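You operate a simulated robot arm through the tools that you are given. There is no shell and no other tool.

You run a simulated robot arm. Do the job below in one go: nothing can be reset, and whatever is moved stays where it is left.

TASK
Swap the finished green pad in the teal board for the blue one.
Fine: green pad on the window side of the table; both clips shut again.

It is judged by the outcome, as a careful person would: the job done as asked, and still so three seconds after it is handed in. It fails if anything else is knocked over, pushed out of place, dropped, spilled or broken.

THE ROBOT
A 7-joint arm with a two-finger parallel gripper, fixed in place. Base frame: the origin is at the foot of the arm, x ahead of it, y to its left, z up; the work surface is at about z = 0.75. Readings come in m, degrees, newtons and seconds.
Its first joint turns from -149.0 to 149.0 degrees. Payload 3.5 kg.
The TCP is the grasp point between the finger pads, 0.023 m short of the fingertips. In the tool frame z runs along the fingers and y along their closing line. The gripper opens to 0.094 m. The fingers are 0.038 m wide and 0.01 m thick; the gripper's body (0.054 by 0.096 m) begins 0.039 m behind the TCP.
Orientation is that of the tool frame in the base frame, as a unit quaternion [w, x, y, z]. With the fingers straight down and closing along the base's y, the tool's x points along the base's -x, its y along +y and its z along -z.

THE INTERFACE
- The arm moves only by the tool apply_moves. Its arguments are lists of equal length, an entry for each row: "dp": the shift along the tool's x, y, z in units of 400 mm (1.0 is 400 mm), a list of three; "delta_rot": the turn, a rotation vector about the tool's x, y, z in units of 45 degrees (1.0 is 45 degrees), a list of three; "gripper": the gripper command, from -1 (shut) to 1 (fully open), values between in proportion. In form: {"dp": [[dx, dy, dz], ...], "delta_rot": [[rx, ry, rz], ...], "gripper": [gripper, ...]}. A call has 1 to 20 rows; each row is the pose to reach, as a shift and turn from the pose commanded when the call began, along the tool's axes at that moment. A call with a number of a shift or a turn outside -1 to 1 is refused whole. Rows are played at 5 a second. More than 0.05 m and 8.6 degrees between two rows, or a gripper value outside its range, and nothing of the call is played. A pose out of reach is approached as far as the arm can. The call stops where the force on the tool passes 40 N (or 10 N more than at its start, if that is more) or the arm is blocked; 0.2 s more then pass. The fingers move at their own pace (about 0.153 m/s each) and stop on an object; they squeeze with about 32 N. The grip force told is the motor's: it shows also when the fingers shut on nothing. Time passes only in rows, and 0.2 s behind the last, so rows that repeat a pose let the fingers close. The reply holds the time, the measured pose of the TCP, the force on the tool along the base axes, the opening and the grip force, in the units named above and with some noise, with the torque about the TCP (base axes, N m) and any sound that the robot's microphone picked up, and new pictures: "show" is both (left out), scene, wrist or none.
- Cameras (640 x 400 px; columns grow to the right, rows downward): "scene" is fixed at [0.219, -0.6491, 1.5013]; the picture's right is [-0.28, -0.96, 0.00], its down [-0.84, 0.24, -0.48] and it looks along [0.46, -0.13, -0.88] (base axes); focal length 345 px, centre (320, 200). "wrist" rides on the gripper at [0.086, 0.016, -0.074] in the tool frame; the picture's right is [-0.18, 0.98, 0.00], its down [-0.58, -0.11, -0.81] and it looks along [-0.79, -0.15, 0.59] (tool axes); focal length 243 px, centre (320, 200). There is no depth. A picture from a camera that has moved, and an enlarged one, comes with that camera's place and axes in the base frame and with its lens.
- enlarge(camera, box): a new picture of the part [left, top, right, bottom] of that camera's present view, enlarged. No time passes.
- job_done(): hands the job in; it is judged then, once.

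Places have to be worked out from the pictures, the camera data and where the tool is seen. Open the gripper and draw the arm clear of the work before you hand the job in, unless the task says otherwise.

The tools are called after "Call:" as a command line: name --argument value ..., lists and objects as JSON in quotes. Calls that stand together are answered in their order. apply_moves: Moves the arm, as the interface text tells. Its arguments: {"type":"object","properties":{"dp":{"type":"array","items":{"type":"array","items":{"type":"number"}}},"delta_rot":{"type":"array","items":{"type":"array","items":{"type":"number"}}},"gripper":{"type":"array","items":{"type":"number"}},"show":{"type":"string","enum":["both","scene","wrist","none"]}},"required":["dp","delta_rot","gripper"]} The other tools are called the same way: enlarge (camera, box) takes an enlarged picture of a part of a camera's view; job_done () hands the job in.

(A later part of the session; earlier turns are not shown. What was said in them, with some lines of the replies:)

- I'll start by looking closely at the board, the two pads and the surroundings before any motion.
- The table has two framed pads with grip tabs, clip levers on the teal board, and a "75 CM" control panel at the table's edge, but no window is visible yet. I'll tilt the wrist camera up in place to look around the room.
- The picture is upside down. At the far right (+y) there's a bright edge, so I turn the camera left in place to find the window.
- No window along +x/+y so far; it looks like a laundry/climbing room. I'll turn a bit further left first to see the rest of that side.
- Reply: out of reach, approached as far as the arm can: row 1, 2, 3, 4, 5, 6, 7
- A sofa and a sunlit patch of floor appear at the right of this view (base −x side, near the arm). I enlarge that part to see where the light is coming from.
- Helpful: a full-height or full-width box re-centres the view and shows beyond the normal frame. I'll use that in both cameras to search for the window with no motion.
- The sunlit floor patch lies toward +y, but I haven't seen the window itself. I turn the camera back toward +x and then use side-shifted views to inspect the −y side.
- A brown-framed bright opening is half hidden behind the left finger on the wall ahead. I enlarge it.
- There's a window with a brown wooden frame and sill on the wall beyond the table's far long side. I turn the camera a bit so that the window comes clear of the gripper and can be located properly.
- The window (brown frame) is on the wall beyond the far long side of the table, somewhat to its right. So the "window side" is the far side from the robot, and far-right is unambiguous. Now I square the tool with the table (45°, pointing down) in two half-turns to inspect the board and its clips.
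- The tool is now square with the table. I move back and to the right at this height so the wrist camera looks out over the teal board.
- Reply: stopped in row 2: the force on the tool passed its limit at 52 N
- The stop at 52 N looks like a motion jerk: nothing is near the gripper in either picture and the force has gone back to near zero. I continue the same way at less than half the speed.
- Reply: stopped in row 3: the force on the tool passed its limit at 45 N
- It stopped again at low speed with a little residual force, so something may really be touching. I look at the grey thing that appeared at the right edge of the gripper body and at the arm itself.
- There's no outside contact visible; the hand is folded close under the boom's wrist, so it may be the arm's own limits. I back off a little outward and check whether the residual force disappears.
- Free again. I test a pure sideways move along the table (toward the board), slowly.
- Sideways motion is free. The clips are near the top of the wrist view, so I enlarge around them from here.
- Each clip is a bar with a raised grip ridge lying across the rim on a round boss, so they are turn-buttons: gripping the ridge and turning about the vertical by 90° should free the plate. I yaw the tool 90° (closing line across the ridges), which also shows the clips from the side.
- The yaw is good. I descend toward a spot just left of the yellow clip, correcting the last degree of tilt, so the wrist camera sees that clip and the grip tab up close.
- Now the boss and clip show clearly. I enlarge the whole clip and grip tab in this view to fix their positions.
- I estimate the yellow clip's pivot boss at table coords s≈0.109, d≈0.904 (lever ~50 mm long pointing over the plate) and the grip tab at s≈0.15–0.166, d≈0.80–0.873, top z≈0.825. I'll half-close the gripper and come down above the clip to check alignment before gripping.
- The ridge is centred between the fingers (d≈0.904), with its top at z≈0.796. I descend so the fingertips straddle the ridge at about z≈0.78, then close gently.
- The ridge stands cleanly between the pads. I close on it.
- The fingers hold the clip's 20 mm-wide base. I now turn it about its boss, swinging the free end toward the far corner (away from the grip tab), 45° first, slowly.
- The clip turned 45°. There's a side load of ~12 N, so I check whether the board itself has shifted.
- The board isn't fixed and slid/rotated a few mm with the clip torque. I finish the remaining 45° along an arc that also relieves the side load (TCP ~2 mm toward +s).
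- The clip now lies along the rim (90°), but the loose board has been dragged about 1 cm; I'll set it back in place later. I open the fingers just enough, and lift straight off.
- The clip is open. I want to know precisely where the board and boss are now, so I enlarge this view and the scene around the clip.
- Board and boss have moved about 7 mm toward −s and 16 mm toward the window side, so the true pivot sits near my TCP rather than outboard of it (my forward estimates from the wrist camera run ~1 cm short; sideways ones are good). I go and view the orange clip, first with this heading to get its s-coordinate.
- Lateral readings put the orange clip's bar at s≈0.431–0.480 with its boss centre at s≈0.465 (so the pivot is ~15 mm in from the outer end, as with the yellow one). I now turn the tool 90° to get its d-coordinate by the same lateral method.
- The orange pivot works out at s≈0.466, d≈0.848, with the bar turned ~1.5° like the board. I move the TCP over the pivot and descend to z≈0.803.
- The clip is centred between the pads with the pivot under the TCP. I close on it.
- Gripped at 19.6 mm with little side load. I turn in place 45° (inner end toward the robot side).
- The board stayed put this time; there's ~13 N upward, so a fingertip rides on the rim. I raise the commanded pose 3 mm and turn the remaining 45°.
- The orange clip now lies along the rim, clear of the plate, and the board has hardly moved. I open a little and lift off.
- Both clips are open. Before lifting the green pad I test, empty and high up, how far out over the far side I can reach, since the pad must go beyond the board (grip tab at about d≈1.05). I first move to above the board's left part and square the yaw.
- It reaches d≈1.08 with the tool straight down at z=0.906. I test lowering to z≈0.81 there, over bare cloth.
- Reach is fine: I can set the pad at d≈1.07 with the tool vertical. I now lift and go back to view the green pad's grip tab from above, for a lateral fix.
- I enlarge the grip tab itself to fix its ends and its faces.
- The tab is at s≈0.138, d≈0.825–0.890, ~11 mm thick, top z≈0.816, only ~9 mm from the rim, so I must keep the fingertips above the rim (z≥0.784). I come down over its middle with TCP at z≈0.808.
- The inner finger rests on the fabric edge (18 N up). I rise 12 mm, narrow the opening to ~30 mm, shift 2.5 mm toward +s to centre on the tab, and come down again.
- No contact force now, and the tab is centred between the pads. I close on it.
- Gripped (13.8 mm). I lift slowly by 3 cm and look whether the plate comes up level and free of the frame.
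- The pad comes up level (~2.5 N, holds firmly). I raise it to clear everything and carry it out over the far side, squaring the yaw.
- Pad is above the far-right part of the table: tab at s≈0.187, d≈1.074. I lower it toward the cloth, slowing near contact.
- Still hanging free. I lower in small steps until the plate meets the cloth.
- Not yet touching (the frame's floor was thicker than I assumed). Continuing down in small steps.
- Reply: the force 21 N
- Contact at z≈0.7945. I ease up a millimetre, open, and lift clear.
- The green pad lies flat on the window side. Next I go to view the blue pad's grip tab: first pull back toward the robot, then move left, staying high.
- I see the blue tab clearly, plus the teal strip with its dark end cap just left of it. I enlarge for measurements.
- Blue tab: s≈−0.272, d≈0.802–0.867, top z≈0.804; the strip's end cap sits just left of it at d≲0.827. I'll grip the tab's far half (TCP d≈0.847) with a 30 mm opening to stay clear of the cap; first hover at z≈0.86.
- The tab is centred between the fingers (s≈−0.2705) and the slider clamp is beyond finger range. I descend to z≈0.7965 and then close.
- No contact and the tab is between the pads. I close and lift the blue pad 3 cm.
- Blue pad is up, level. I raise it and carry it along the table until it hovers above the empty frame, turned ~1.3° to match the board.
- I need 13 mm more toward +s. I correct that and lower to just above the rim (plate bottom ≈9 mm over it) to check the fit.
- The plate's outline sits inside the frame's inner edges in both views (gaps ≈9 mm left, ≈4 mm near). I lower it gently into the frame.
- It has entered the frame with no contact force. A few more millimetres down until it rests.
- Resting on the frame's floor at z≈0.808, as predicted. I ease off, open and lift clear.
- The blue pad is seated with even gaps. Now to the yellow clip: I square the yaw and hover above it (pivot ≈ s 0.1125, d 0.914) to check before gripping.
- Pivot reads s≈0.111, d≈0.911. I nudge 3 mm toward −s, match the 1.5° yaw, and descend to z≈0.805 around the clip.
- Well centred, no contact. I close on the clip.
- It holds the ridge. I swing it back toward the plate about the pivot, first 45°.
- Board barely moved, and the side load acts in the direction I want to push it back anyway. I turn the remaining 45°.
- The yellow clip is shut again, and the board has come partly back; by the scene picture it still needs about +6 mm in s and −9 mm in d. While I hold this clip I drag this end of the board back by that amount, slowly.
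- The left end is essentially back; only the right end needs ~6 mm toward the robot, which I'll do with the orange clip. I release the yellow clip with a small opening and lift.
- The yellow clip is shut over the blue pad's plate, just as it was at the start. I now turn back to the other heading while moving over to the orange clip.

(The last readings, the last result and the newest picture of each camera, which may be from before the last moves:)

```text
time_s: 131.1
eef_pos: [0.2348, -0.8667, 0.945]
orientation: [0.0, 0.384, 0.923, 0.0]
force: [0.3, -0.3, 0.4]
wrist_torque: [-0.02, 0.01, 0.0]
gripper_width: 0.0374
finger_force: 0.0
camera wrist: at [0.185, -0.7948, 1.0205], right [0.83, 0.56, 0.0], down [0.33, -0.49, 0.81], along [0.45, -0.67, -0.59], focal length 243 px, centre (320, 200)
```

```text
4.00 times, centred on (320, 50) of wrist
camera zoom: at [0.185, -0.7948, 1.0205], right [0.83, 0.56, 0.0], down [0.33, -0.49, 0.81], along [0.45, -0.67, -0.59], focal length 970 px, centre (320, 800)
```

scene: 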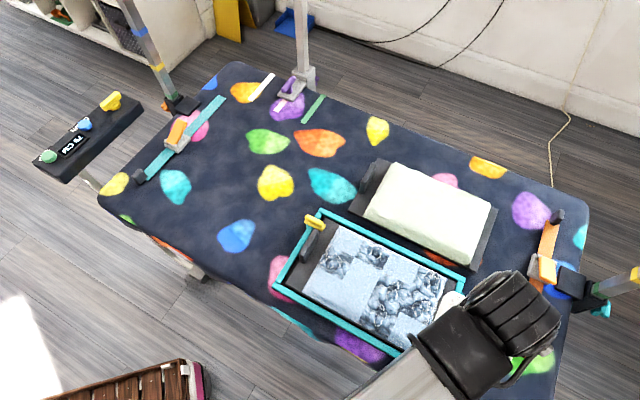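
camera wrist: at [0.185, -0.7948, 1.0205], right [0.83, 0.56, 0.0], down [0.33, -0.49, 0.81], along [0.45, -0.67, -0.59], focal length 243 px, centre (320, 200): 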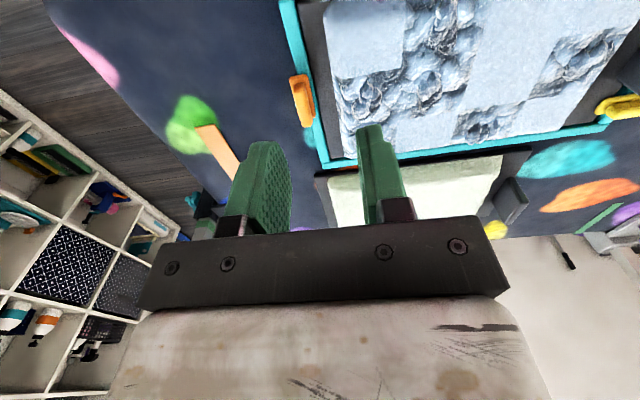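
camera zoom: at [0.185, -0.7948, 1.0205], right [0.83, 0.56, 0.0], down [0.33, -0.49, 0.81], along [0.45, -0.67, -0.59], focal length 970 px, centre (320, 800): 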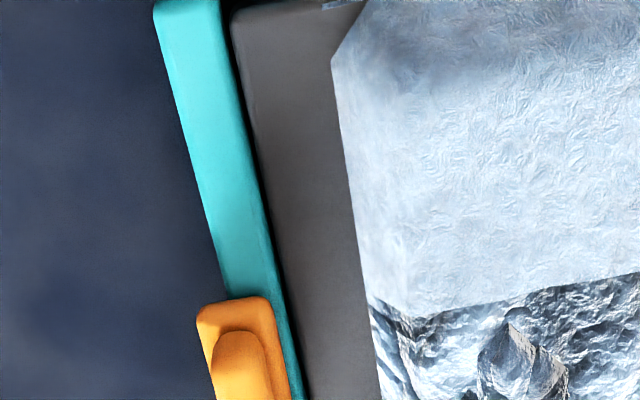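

I enlarge the orange clip fully.

Call:
enlarge --camera "wrist" --box '[240, 50, 400, 150]'

```text
4.00 times, centred on (320, 100) of wrist
camera zoom: at [0.185, -0.7948, 1.0205], right [0.83, 0.56, 0.0], down [0.33, -0.49, 0.81], along [0.45, -0.67, -0.59], focal length 970 px, centre (320, 600)
```

zoom: 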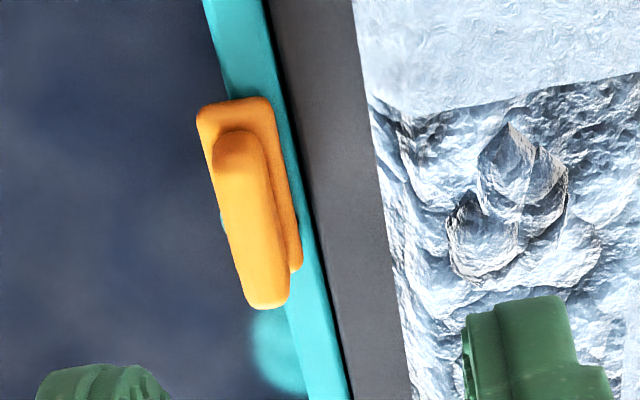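

Orange pivot now reads s≈0.475, d≈0.841, bar turned ~4° clockwise from d. I move over it and descend to z≈0.806 with a 37 mm opening.

Call:
apply_moves --dp '[[-0.03, -0.014, 0.02], [-0.07, -0.032, 0.05], [-0.11, -0.05, 0.09], [-0.14, -0.065, 0.13], [-0.1525, -0.07, 0.18], [-0.1525, -0.07, 0.23], [-0.1525, -0.07, 0.27], [-0.1525, -0.07, 0.3], [-0.1525, -0.07, 0.325], [-0.1525, -0.07, 0.34], [-0.1525, -0.07, 0.3475], [-0.1525, -0.07, 0.3475]]' --delta_rot '[[0, 0, 0.01], [0, 0, 0.03], [0, 0, 0.05], [0, 0, 0.07], [0, 0, 0.08], [0, 0, 0.08], [0, 0, 0.08], [0, 0, 0.08], [0, 0, 0.08], [0, 0, 0.08], [0, 0, 0.08], [0, 0, 0.08]]' --gripper '[-0.2, -0.2, -0.2, -0.2, -0.2, -0.2, -0.2, -0.2, -0.2, -0.2, -0.2, -0.2]' --show "wrist"

Call:
enlarge --camera "wrist" --box '[200, 40, 440, 190]'

```text
time_s: 133.7
eef_pos: [0.2571, -0.932, 0.8062]
orientation: [-0.001, 0.413, 0.911, 0.0]
force: [-0.3, -0.3, 0.2]
wrist_torque: [0.02, -0.03, -0.02]
gripper_width: 0.0376
finger_force: 0.1
camera wrist: at [0.2132, -0.8553, 0.8812], right [0.86, 0.51, 0.0], down [0.3, -0.51, 0.81], along [0.41, -0.69, -0.59], focal length 243 px, centre (320, 200)
```

wrist: 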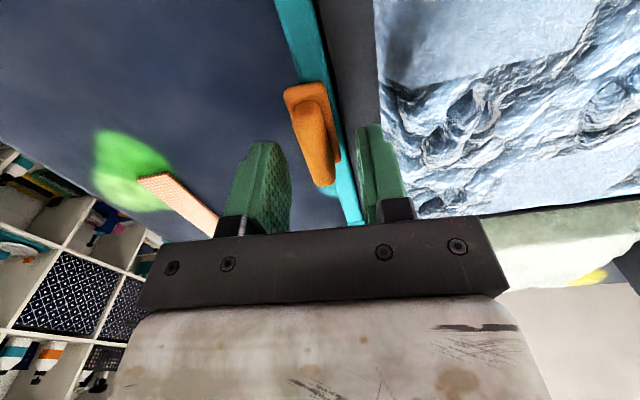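

```text
2.67 times, centred on (320, 115) of wrist
camera zoom: at [0.2132, -0.8553, 0.8812], right [0.86, 0.51, 0.0], down [0.3, -0.51, 0.81], along [0.41, -0.69, -0.59], focal length 647 px, centre (320, 427)
```

zoom: 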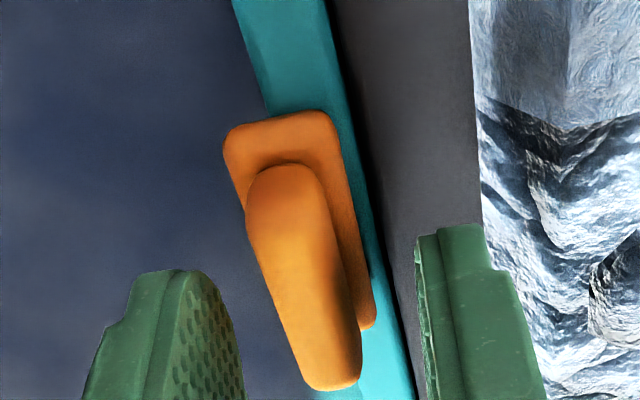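

The clip is ~2 mm to −s of centre; I shift by that and close.

Call:
apply_moves --dp '[[0, 0.005, 0], [0, 0.005, 0], [0, 0.005, 0], [0, 0.005, 0], [0, 0.005, 0]]' --delta_rot '[[0, 0, 0], [0, 0, 0], [0, 0, 0], [0, 0, 0], [0, 0, 0]]' --gripper '[-0.2, -0.6, -1, -1, -1]' --show "wrist"

Call:
enlarge --camera "scene" --box '[260, 195, 480, 390]'

```text
time_s: 134.9
eef_pos: [0.2585, -0.9301, 0.8072]
orientation: [0.0, 0.415, 0.91, 0.001]
force: [-11.0, -3.8, 0.4]
wrist_torque: [-0.81, -0.44, -0.09]
gripper_width: 0.0127
finger_force: 31.9
camera wrist: at [0.2143, -0.8541, 0.8816], right [0.86, 0.51, 0.0], down [0.3, -0.51, 0.81], along [0.41, -0.69, -0.59], focal length 243 px, centre (320, 200)
```

wrist: 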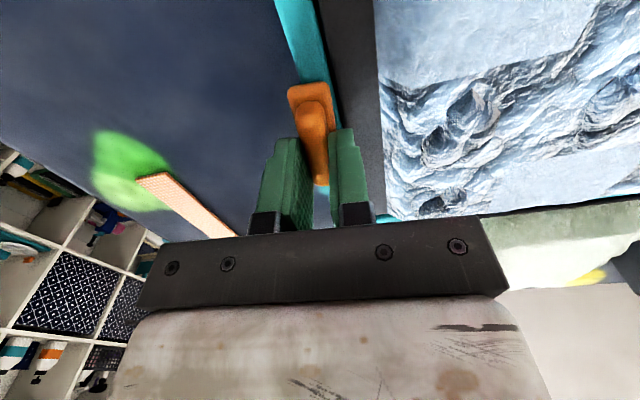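

```text
2.05 times, centred on (370, 292) of scene
camera zoom: at [0.219, -0.6491, 1.5013], right [-0.28, -0.96, 0.0], down [-0.84, 0.24, -0.48], along [0.46, -0.13, -0.88], focal length 708 px, centre (217, 10)
```

zoom: 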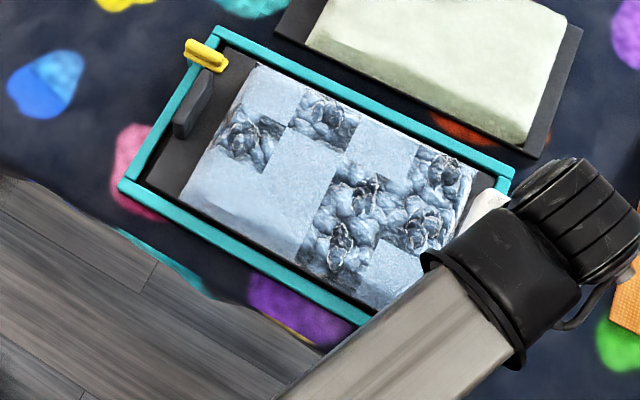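

There's a ~10 N push toward −s on the board; I'll relieve it by shifting 2 mm toward +s as I swing the clip back, first 45°.

Call:
apply_moves --dp '[[0, -0.002, 0], [0, -0.004, 0], [0, -0.005, 0], [0, -0.006, 0], [0, -0.006, 0], [0, -0.006, 0], [0, -0.006, 0], [0, -0.006, 0], [0, -0.006, 0], [0, -0.006, 0], [0, -0.006, 0], [0, -0.006, 0]]' --delta_rot '[[0, 0, 0.09], [0, 0, 0.18], [0, 0, 0.27], [0, 0, 0.36], [0, 0, 0.45], [0, 0, 0.54], [0, 0, 0.63], [0, 0, 0.72], [0, 0, 0.81], [0, 0, 0.9], [0, 0, 1.0], [0, 0, 1.0]]' --gripper '[-1, -1, -1, -1, -1, -1, -1, -1, -1, -1, -1, -1]' --show "wrist"

Call:
enlarge --camera "scene" --box '[260, 195, 480, 390]'

```text
time_s: 137.5
eef_pos: [0.2591, -0.9299, 0.8062]
orientation: [0.0, 0.731, 0.683, 0.0]
force: [6.4, -0.6, 7.2]
wrist_torque: [0.94, -0.17, 0.01]
gripper_width: 0.0127
finger_force: 31.9
camera wrist: at [0.2797, -0.8455, 0.8816], right [0.97, -0.25, 0.0], down [-0.15, -0.57, 0.81], along [-0.2, -0.78, -0.59], focal length 243 px, centre (320, 200)
```

wrist: 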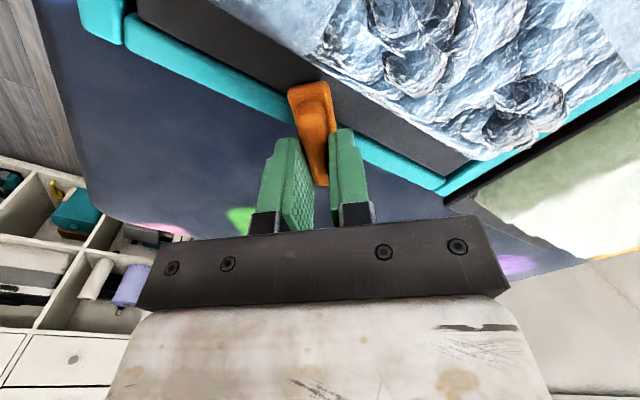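

```text
2.05 times, centred on (370, 292) of scene
camera zoom: at [0.219, -0.6491, 1.5013], right [-0.28, -0.96, 0.0], down [-0.84, 0.24, -0.48], along [0.46, -0.13, -0.88], focal length 708 px, centre (217, 10)
```

zoom: 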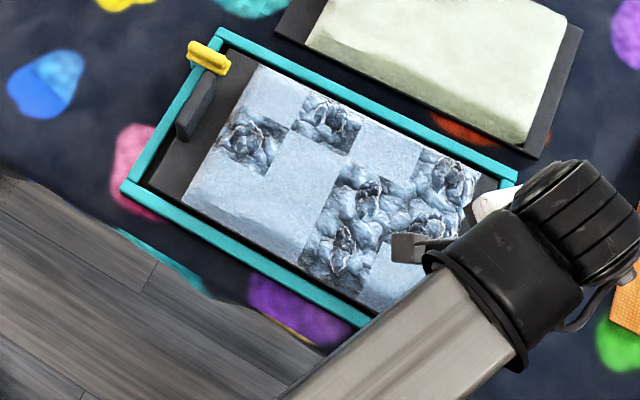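

Good — the clip is halfway and the board's corners are within a few pixels of the original. I turn the remaining ~41°.

Call:
apply_moves --dp '[[0, 0, 0], [0, 0, 0], [0, 0, 0], [0, 0, 0], [0, 0, 0], [0, 0, 0], [0, 0, 0], [0, 0, 0], [0, 0, 0], [0, 0, 0], [0, 0, 0]]' --delta_rot '[[0, 0, 0.09], [0, 0, 0.18], [0, 0, 0.27], [0, 0, 0.36], [0, 0, 0.45], [0, 0, 0.54], [0, 0, 0.63], [0, 0, 0.72], [0, 0, 0.82], [0, 0, 0.91], [0, 0, 0.91]]' --gripper '[-1, -1, -1, -1, -1, -1, -1, -1, -1, -1, -1]' --show "wrist"

Call:
enlarge --camera "scene" --box '[260, 195, 480, 390]'

Call:
enlarge --camera "wrist" --box '[200, 50, 440, 200]'

```text
time_s: 139.9
eef_pos: [0.2559, -0.9288, 0.8058]
orientation: [-0.001, 0.924, 0.383, 0.0]
force: [4.1, 3.1, -0.8]
wrist_torque: [-0.03, -0.1, -0.01]
gripper_width: 0.0127
finger_force: 31.7
camera wrist: at [0.3294, -0.8806, 0.8816], right [0.57, -0.82, 0.0], down [-0.49, -0.34, 0.81], along [-0.66, -0.46, -0.59], focal length 243 px, centre (320, 200)
```

wrist: 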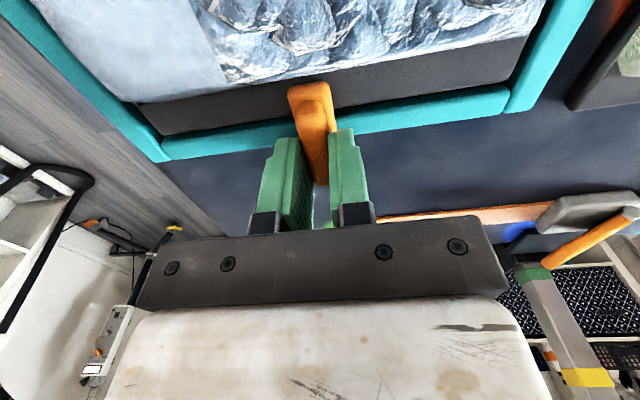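

```text
2.05 times, centred on (370, 292) of scene
camera zoom: at [0.219, -0.6491, 1.5013], right [-0.28, -0.96, 0.0], down [-0.84, 0.24, -0.48], along [0.46, -0.13, -0.88], focal length 708 px, centre (217, 10)
```

zoom: 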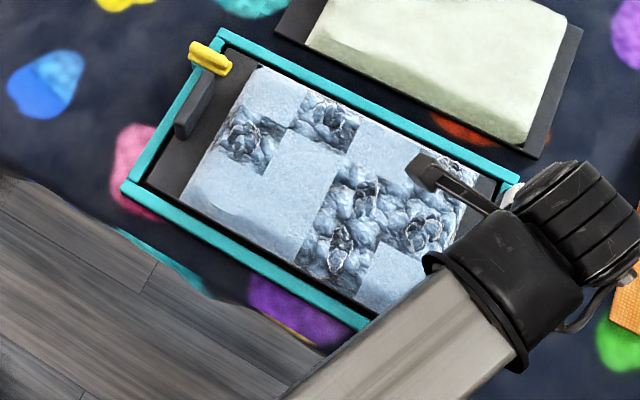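

```text
2.67 times, centred on (320, 125) of wrist
camera zoom: at [0.3294, -0.8806, 0.8816], right [0.57, -0.82, 0.0], down [-0.49, -0.34, 0.81], along [-0.66, -0.46, -0.59], focal length 647 px, centre (320, 400)
```

zoom: 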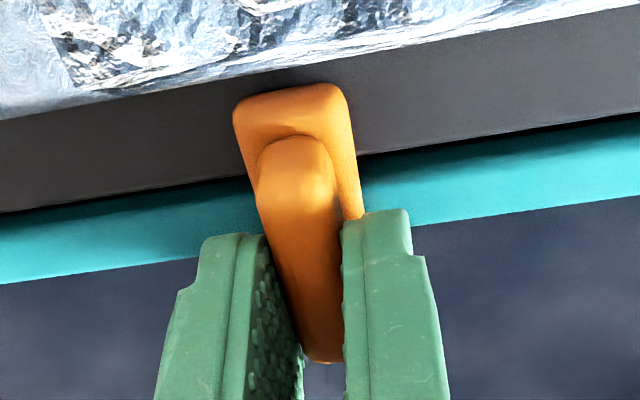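

The orange clip is shut over the plate, and the board corners now match the starting picture within ~2–3 mm. I release and lift.

Call:
apply_moves --dp '[[0, 0, 0], [0, 0, 0], [0, 0, -0.02], [0, 0, -0.06], [0, 0, -0.12], [0, 0, -0.2], [0, 0, -0.28], [0, 0, -0.36], [0, 0, -0.4], [0, 0, -0.4]]' --delta_rot '[[0, 0, 0], [0, 0, 0], [0, 0, 0], [0, 0, 0], [0, 0, 0], [0, 0, 0], [0, 0, 0], [0, 0, 0], [0, 0, 0], [0, 0, 0]]' --gripper '[-0.4, -0.4, -0.4, -0.4, -0.4, 0, 0, 0, 0, 0]' --show "both"

Call:
enlarge --camera "wrist" --box '[240, 40, 400, 140]'

```text
time_s: 142.1
eef_pos: [0.2563, -0.9304, 0.9667]
orientation: [0.0, 0.923, 0.385, 0.0]
force: [-0.2, 0.3, 0.2]
wrist_torque: [0.01, 0.0, 0.02]
gripper_width: 0.0468
finger_force: 0.1
camera wrist: at [0.3298, -0.8809, 1.0422], right [0.57, -0.82, 0.0], down [-0.49, -0.34, 0.81], along [-0.66, -0.46, -0.59], focal length 243 px, centre (320, 200)
```

scene: 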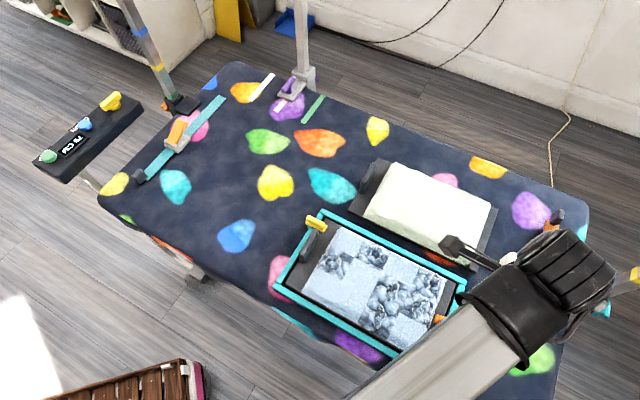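
wrist: 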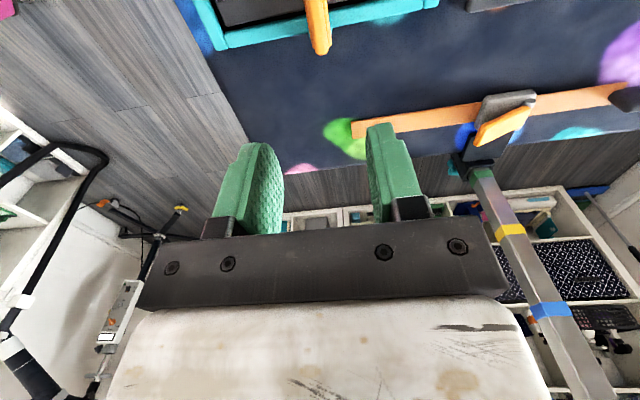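

```text
4.00 times, centred on (320, 90) of wrist
camera zoom: at [0.3298, -0.8809, 1.0422], right [0.57, -0.82, 0.0], down [-0.49, -0.34, 0.81], along [-0.66, -0.46, -0.59], focal length 970 px, centre (320, 640)
```

zoom: 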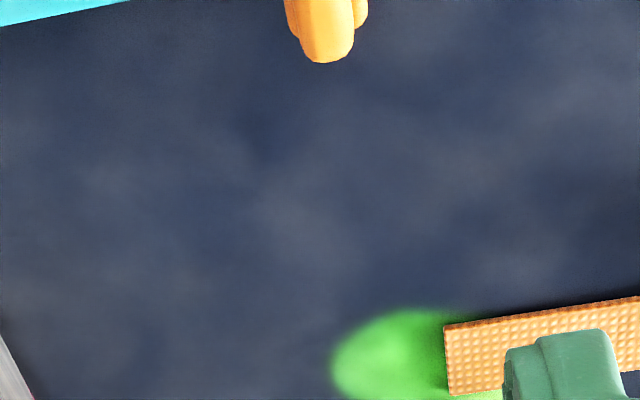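

Both clips are shut. I draw the arm up and back toward its starting area, gripper open, then check everything.

Call:
apply_moves --dp '[[0.0, 0, -0.04], [0.0, 0, -0.1], [0.02, 0, -0.16], [0.06, 0, -0.22], [0.11, 0, -0.26], [0.17, 0, -0.28], [0.23, 0, -0.3], [0.3, 0, -0.3], [0.37, 0, -0.3], [0.44, 0, -0.3], [0.51, 0, -0.3], [0.58, 0, -0.3], [0.65, 0, -0.3], [0.72, 0, -0.3], [0.79, 0, -0.3], [0.86, 0, -0.3], [0.92, 0, -0.3], [0.97, 0, -0.3], [1.0, 0, -0.3], [1.0, 0, -0.3]]' --delta_rot '[[0, 0, 0], [0, 0, 0], [0, 0, 0], [0, 0, 0], [0, 0, 0], [0, 0, 0], [0, 0, 0], [0, 0, 0], [0, 0, 0], [0, 0, 0], [0, 0, 0], [0, 0, 0], [0, 0, 0], [0, 0, 0], [0, 0, 0], [0, 0, 0], [0, 0, 0], [0, 0, 0], [0, 0, 0], [0, 0, 0]]' --gripper '[0.5, 1, 1, 1, 1, 1, 1, 1, 1, 1, 1, 1, 1, 1, 1, 1, 1, 1, 1, 1]' --show "both"

Call:
enlarge --camera "scene" --box '[260, 195, 480, 390]'

Call:
enlarge --camera "scene" --box '[400, 280, 500, 342]'

Call:
enlarge --camera "scene" --box '[270, 200, 370, 262]'

```text
time_s: 146.3
eef_pos: [0.5377, -0.6452, 1.0852]
orientation: [0.0, 0.924, 0.383, 0.0]
force: [-0.5, -1.3, 0.2]
wrist_torque: [0.02, 0.0, 0.01]
gripper_width: 0.0938
finger_force: 0.1
camera wrist: at [0.6115, -0.596, 1.1605], right [0.57, -0.82, 0.0], down [-0.49, -0.34, 0.81], along [-0.66, -0.46, -0.59], focal length 243 px, centre (320, 200)
```

scene: 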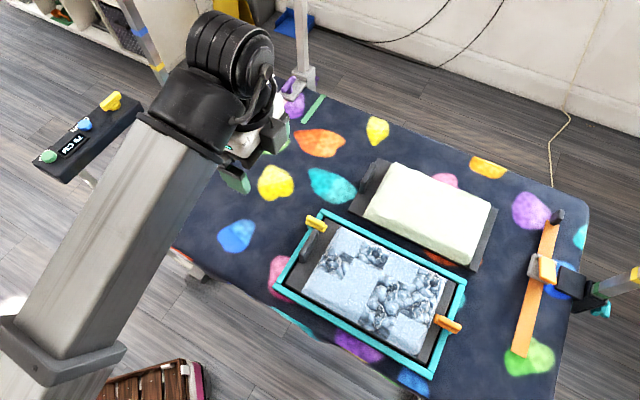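
wrist: 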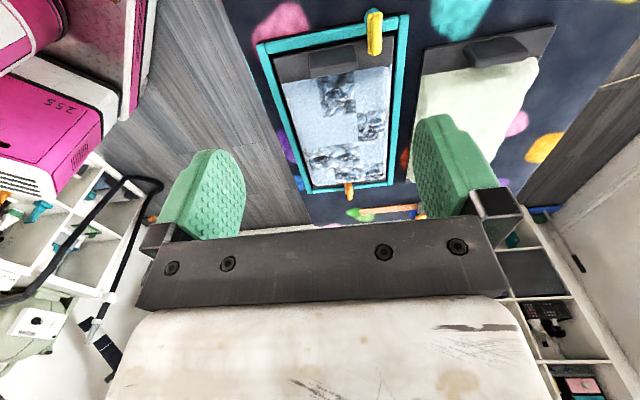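

```text
2.05 times, centred on (370, 292) of scene
camera zoom: at [0.219, -0.6491, 1.5013], right [-0.28, -0.96, 0.0], down [-0.84, 0.24, -0.48], along [0.46, -0.13, -0.88], focal length 708 px, centre (217, 10)
```

zoom: 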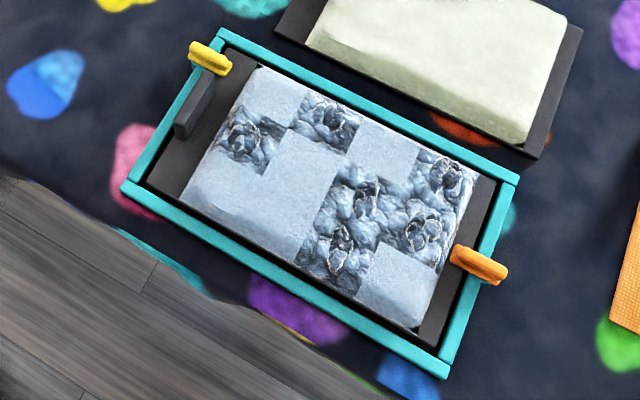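

```text
6.40 times, centred on (450, 311) of scene
camera zoom: at [0.219, -0.6491, 1.5013], right [-0.28, -0.96, 0.0], down [-0.84, 0.24, -0.48], along [0.46, -0.13, -0.88], focal length 2210 px, centre (-512, -510)
```

zoom: 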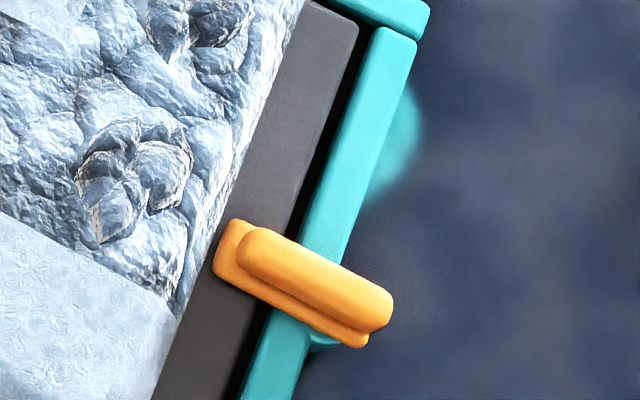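

```text
6.40 times, centred on (320, 231) of scene
camera zoom: at [0.219, -0.6491, 1.5013], right [-0.28, -0.96, 0.0], down [-0.84, 0.24, -0.48], along [0.46, -0.13, -0.88], focal length 2210 px, centre (320, 2)
```

zoom: 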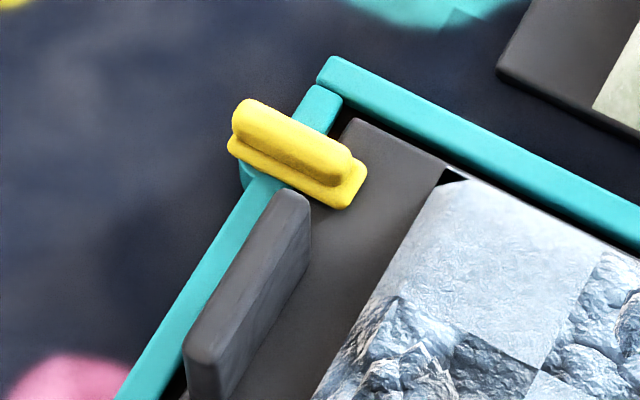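

Board position, both clips and the seated blue pad match the starting arrangement to about a millimetre. The green pad lies flat on the window side, nothing else has moved, and the arm is clear with its gripper open, so I hand the job in.

Call:
job_done

```text
The job is handed in.
```

The pads are swapped. The blue pad is seated in the teal board with both clips shut over it. The green pad lies flat on the far side of the table, toward the wall with the brown-framed window.

- **Board position:** the board isn't fixed down, and it slid about 1 to 2 cm when I turned the first clip. I dragged it back while closing the clips, and in the final scene picture it is within a few millimetres of where it started.
- **Window side:** the window is on the wall beyond the table's far long edge, a little to the right. I set the green pad in the far-right part of the table so it counts as the window side either way.
- **Rest of the table:** the pictures show nothing else moved or knocked over. The arm is raised above the table with the gripper open.
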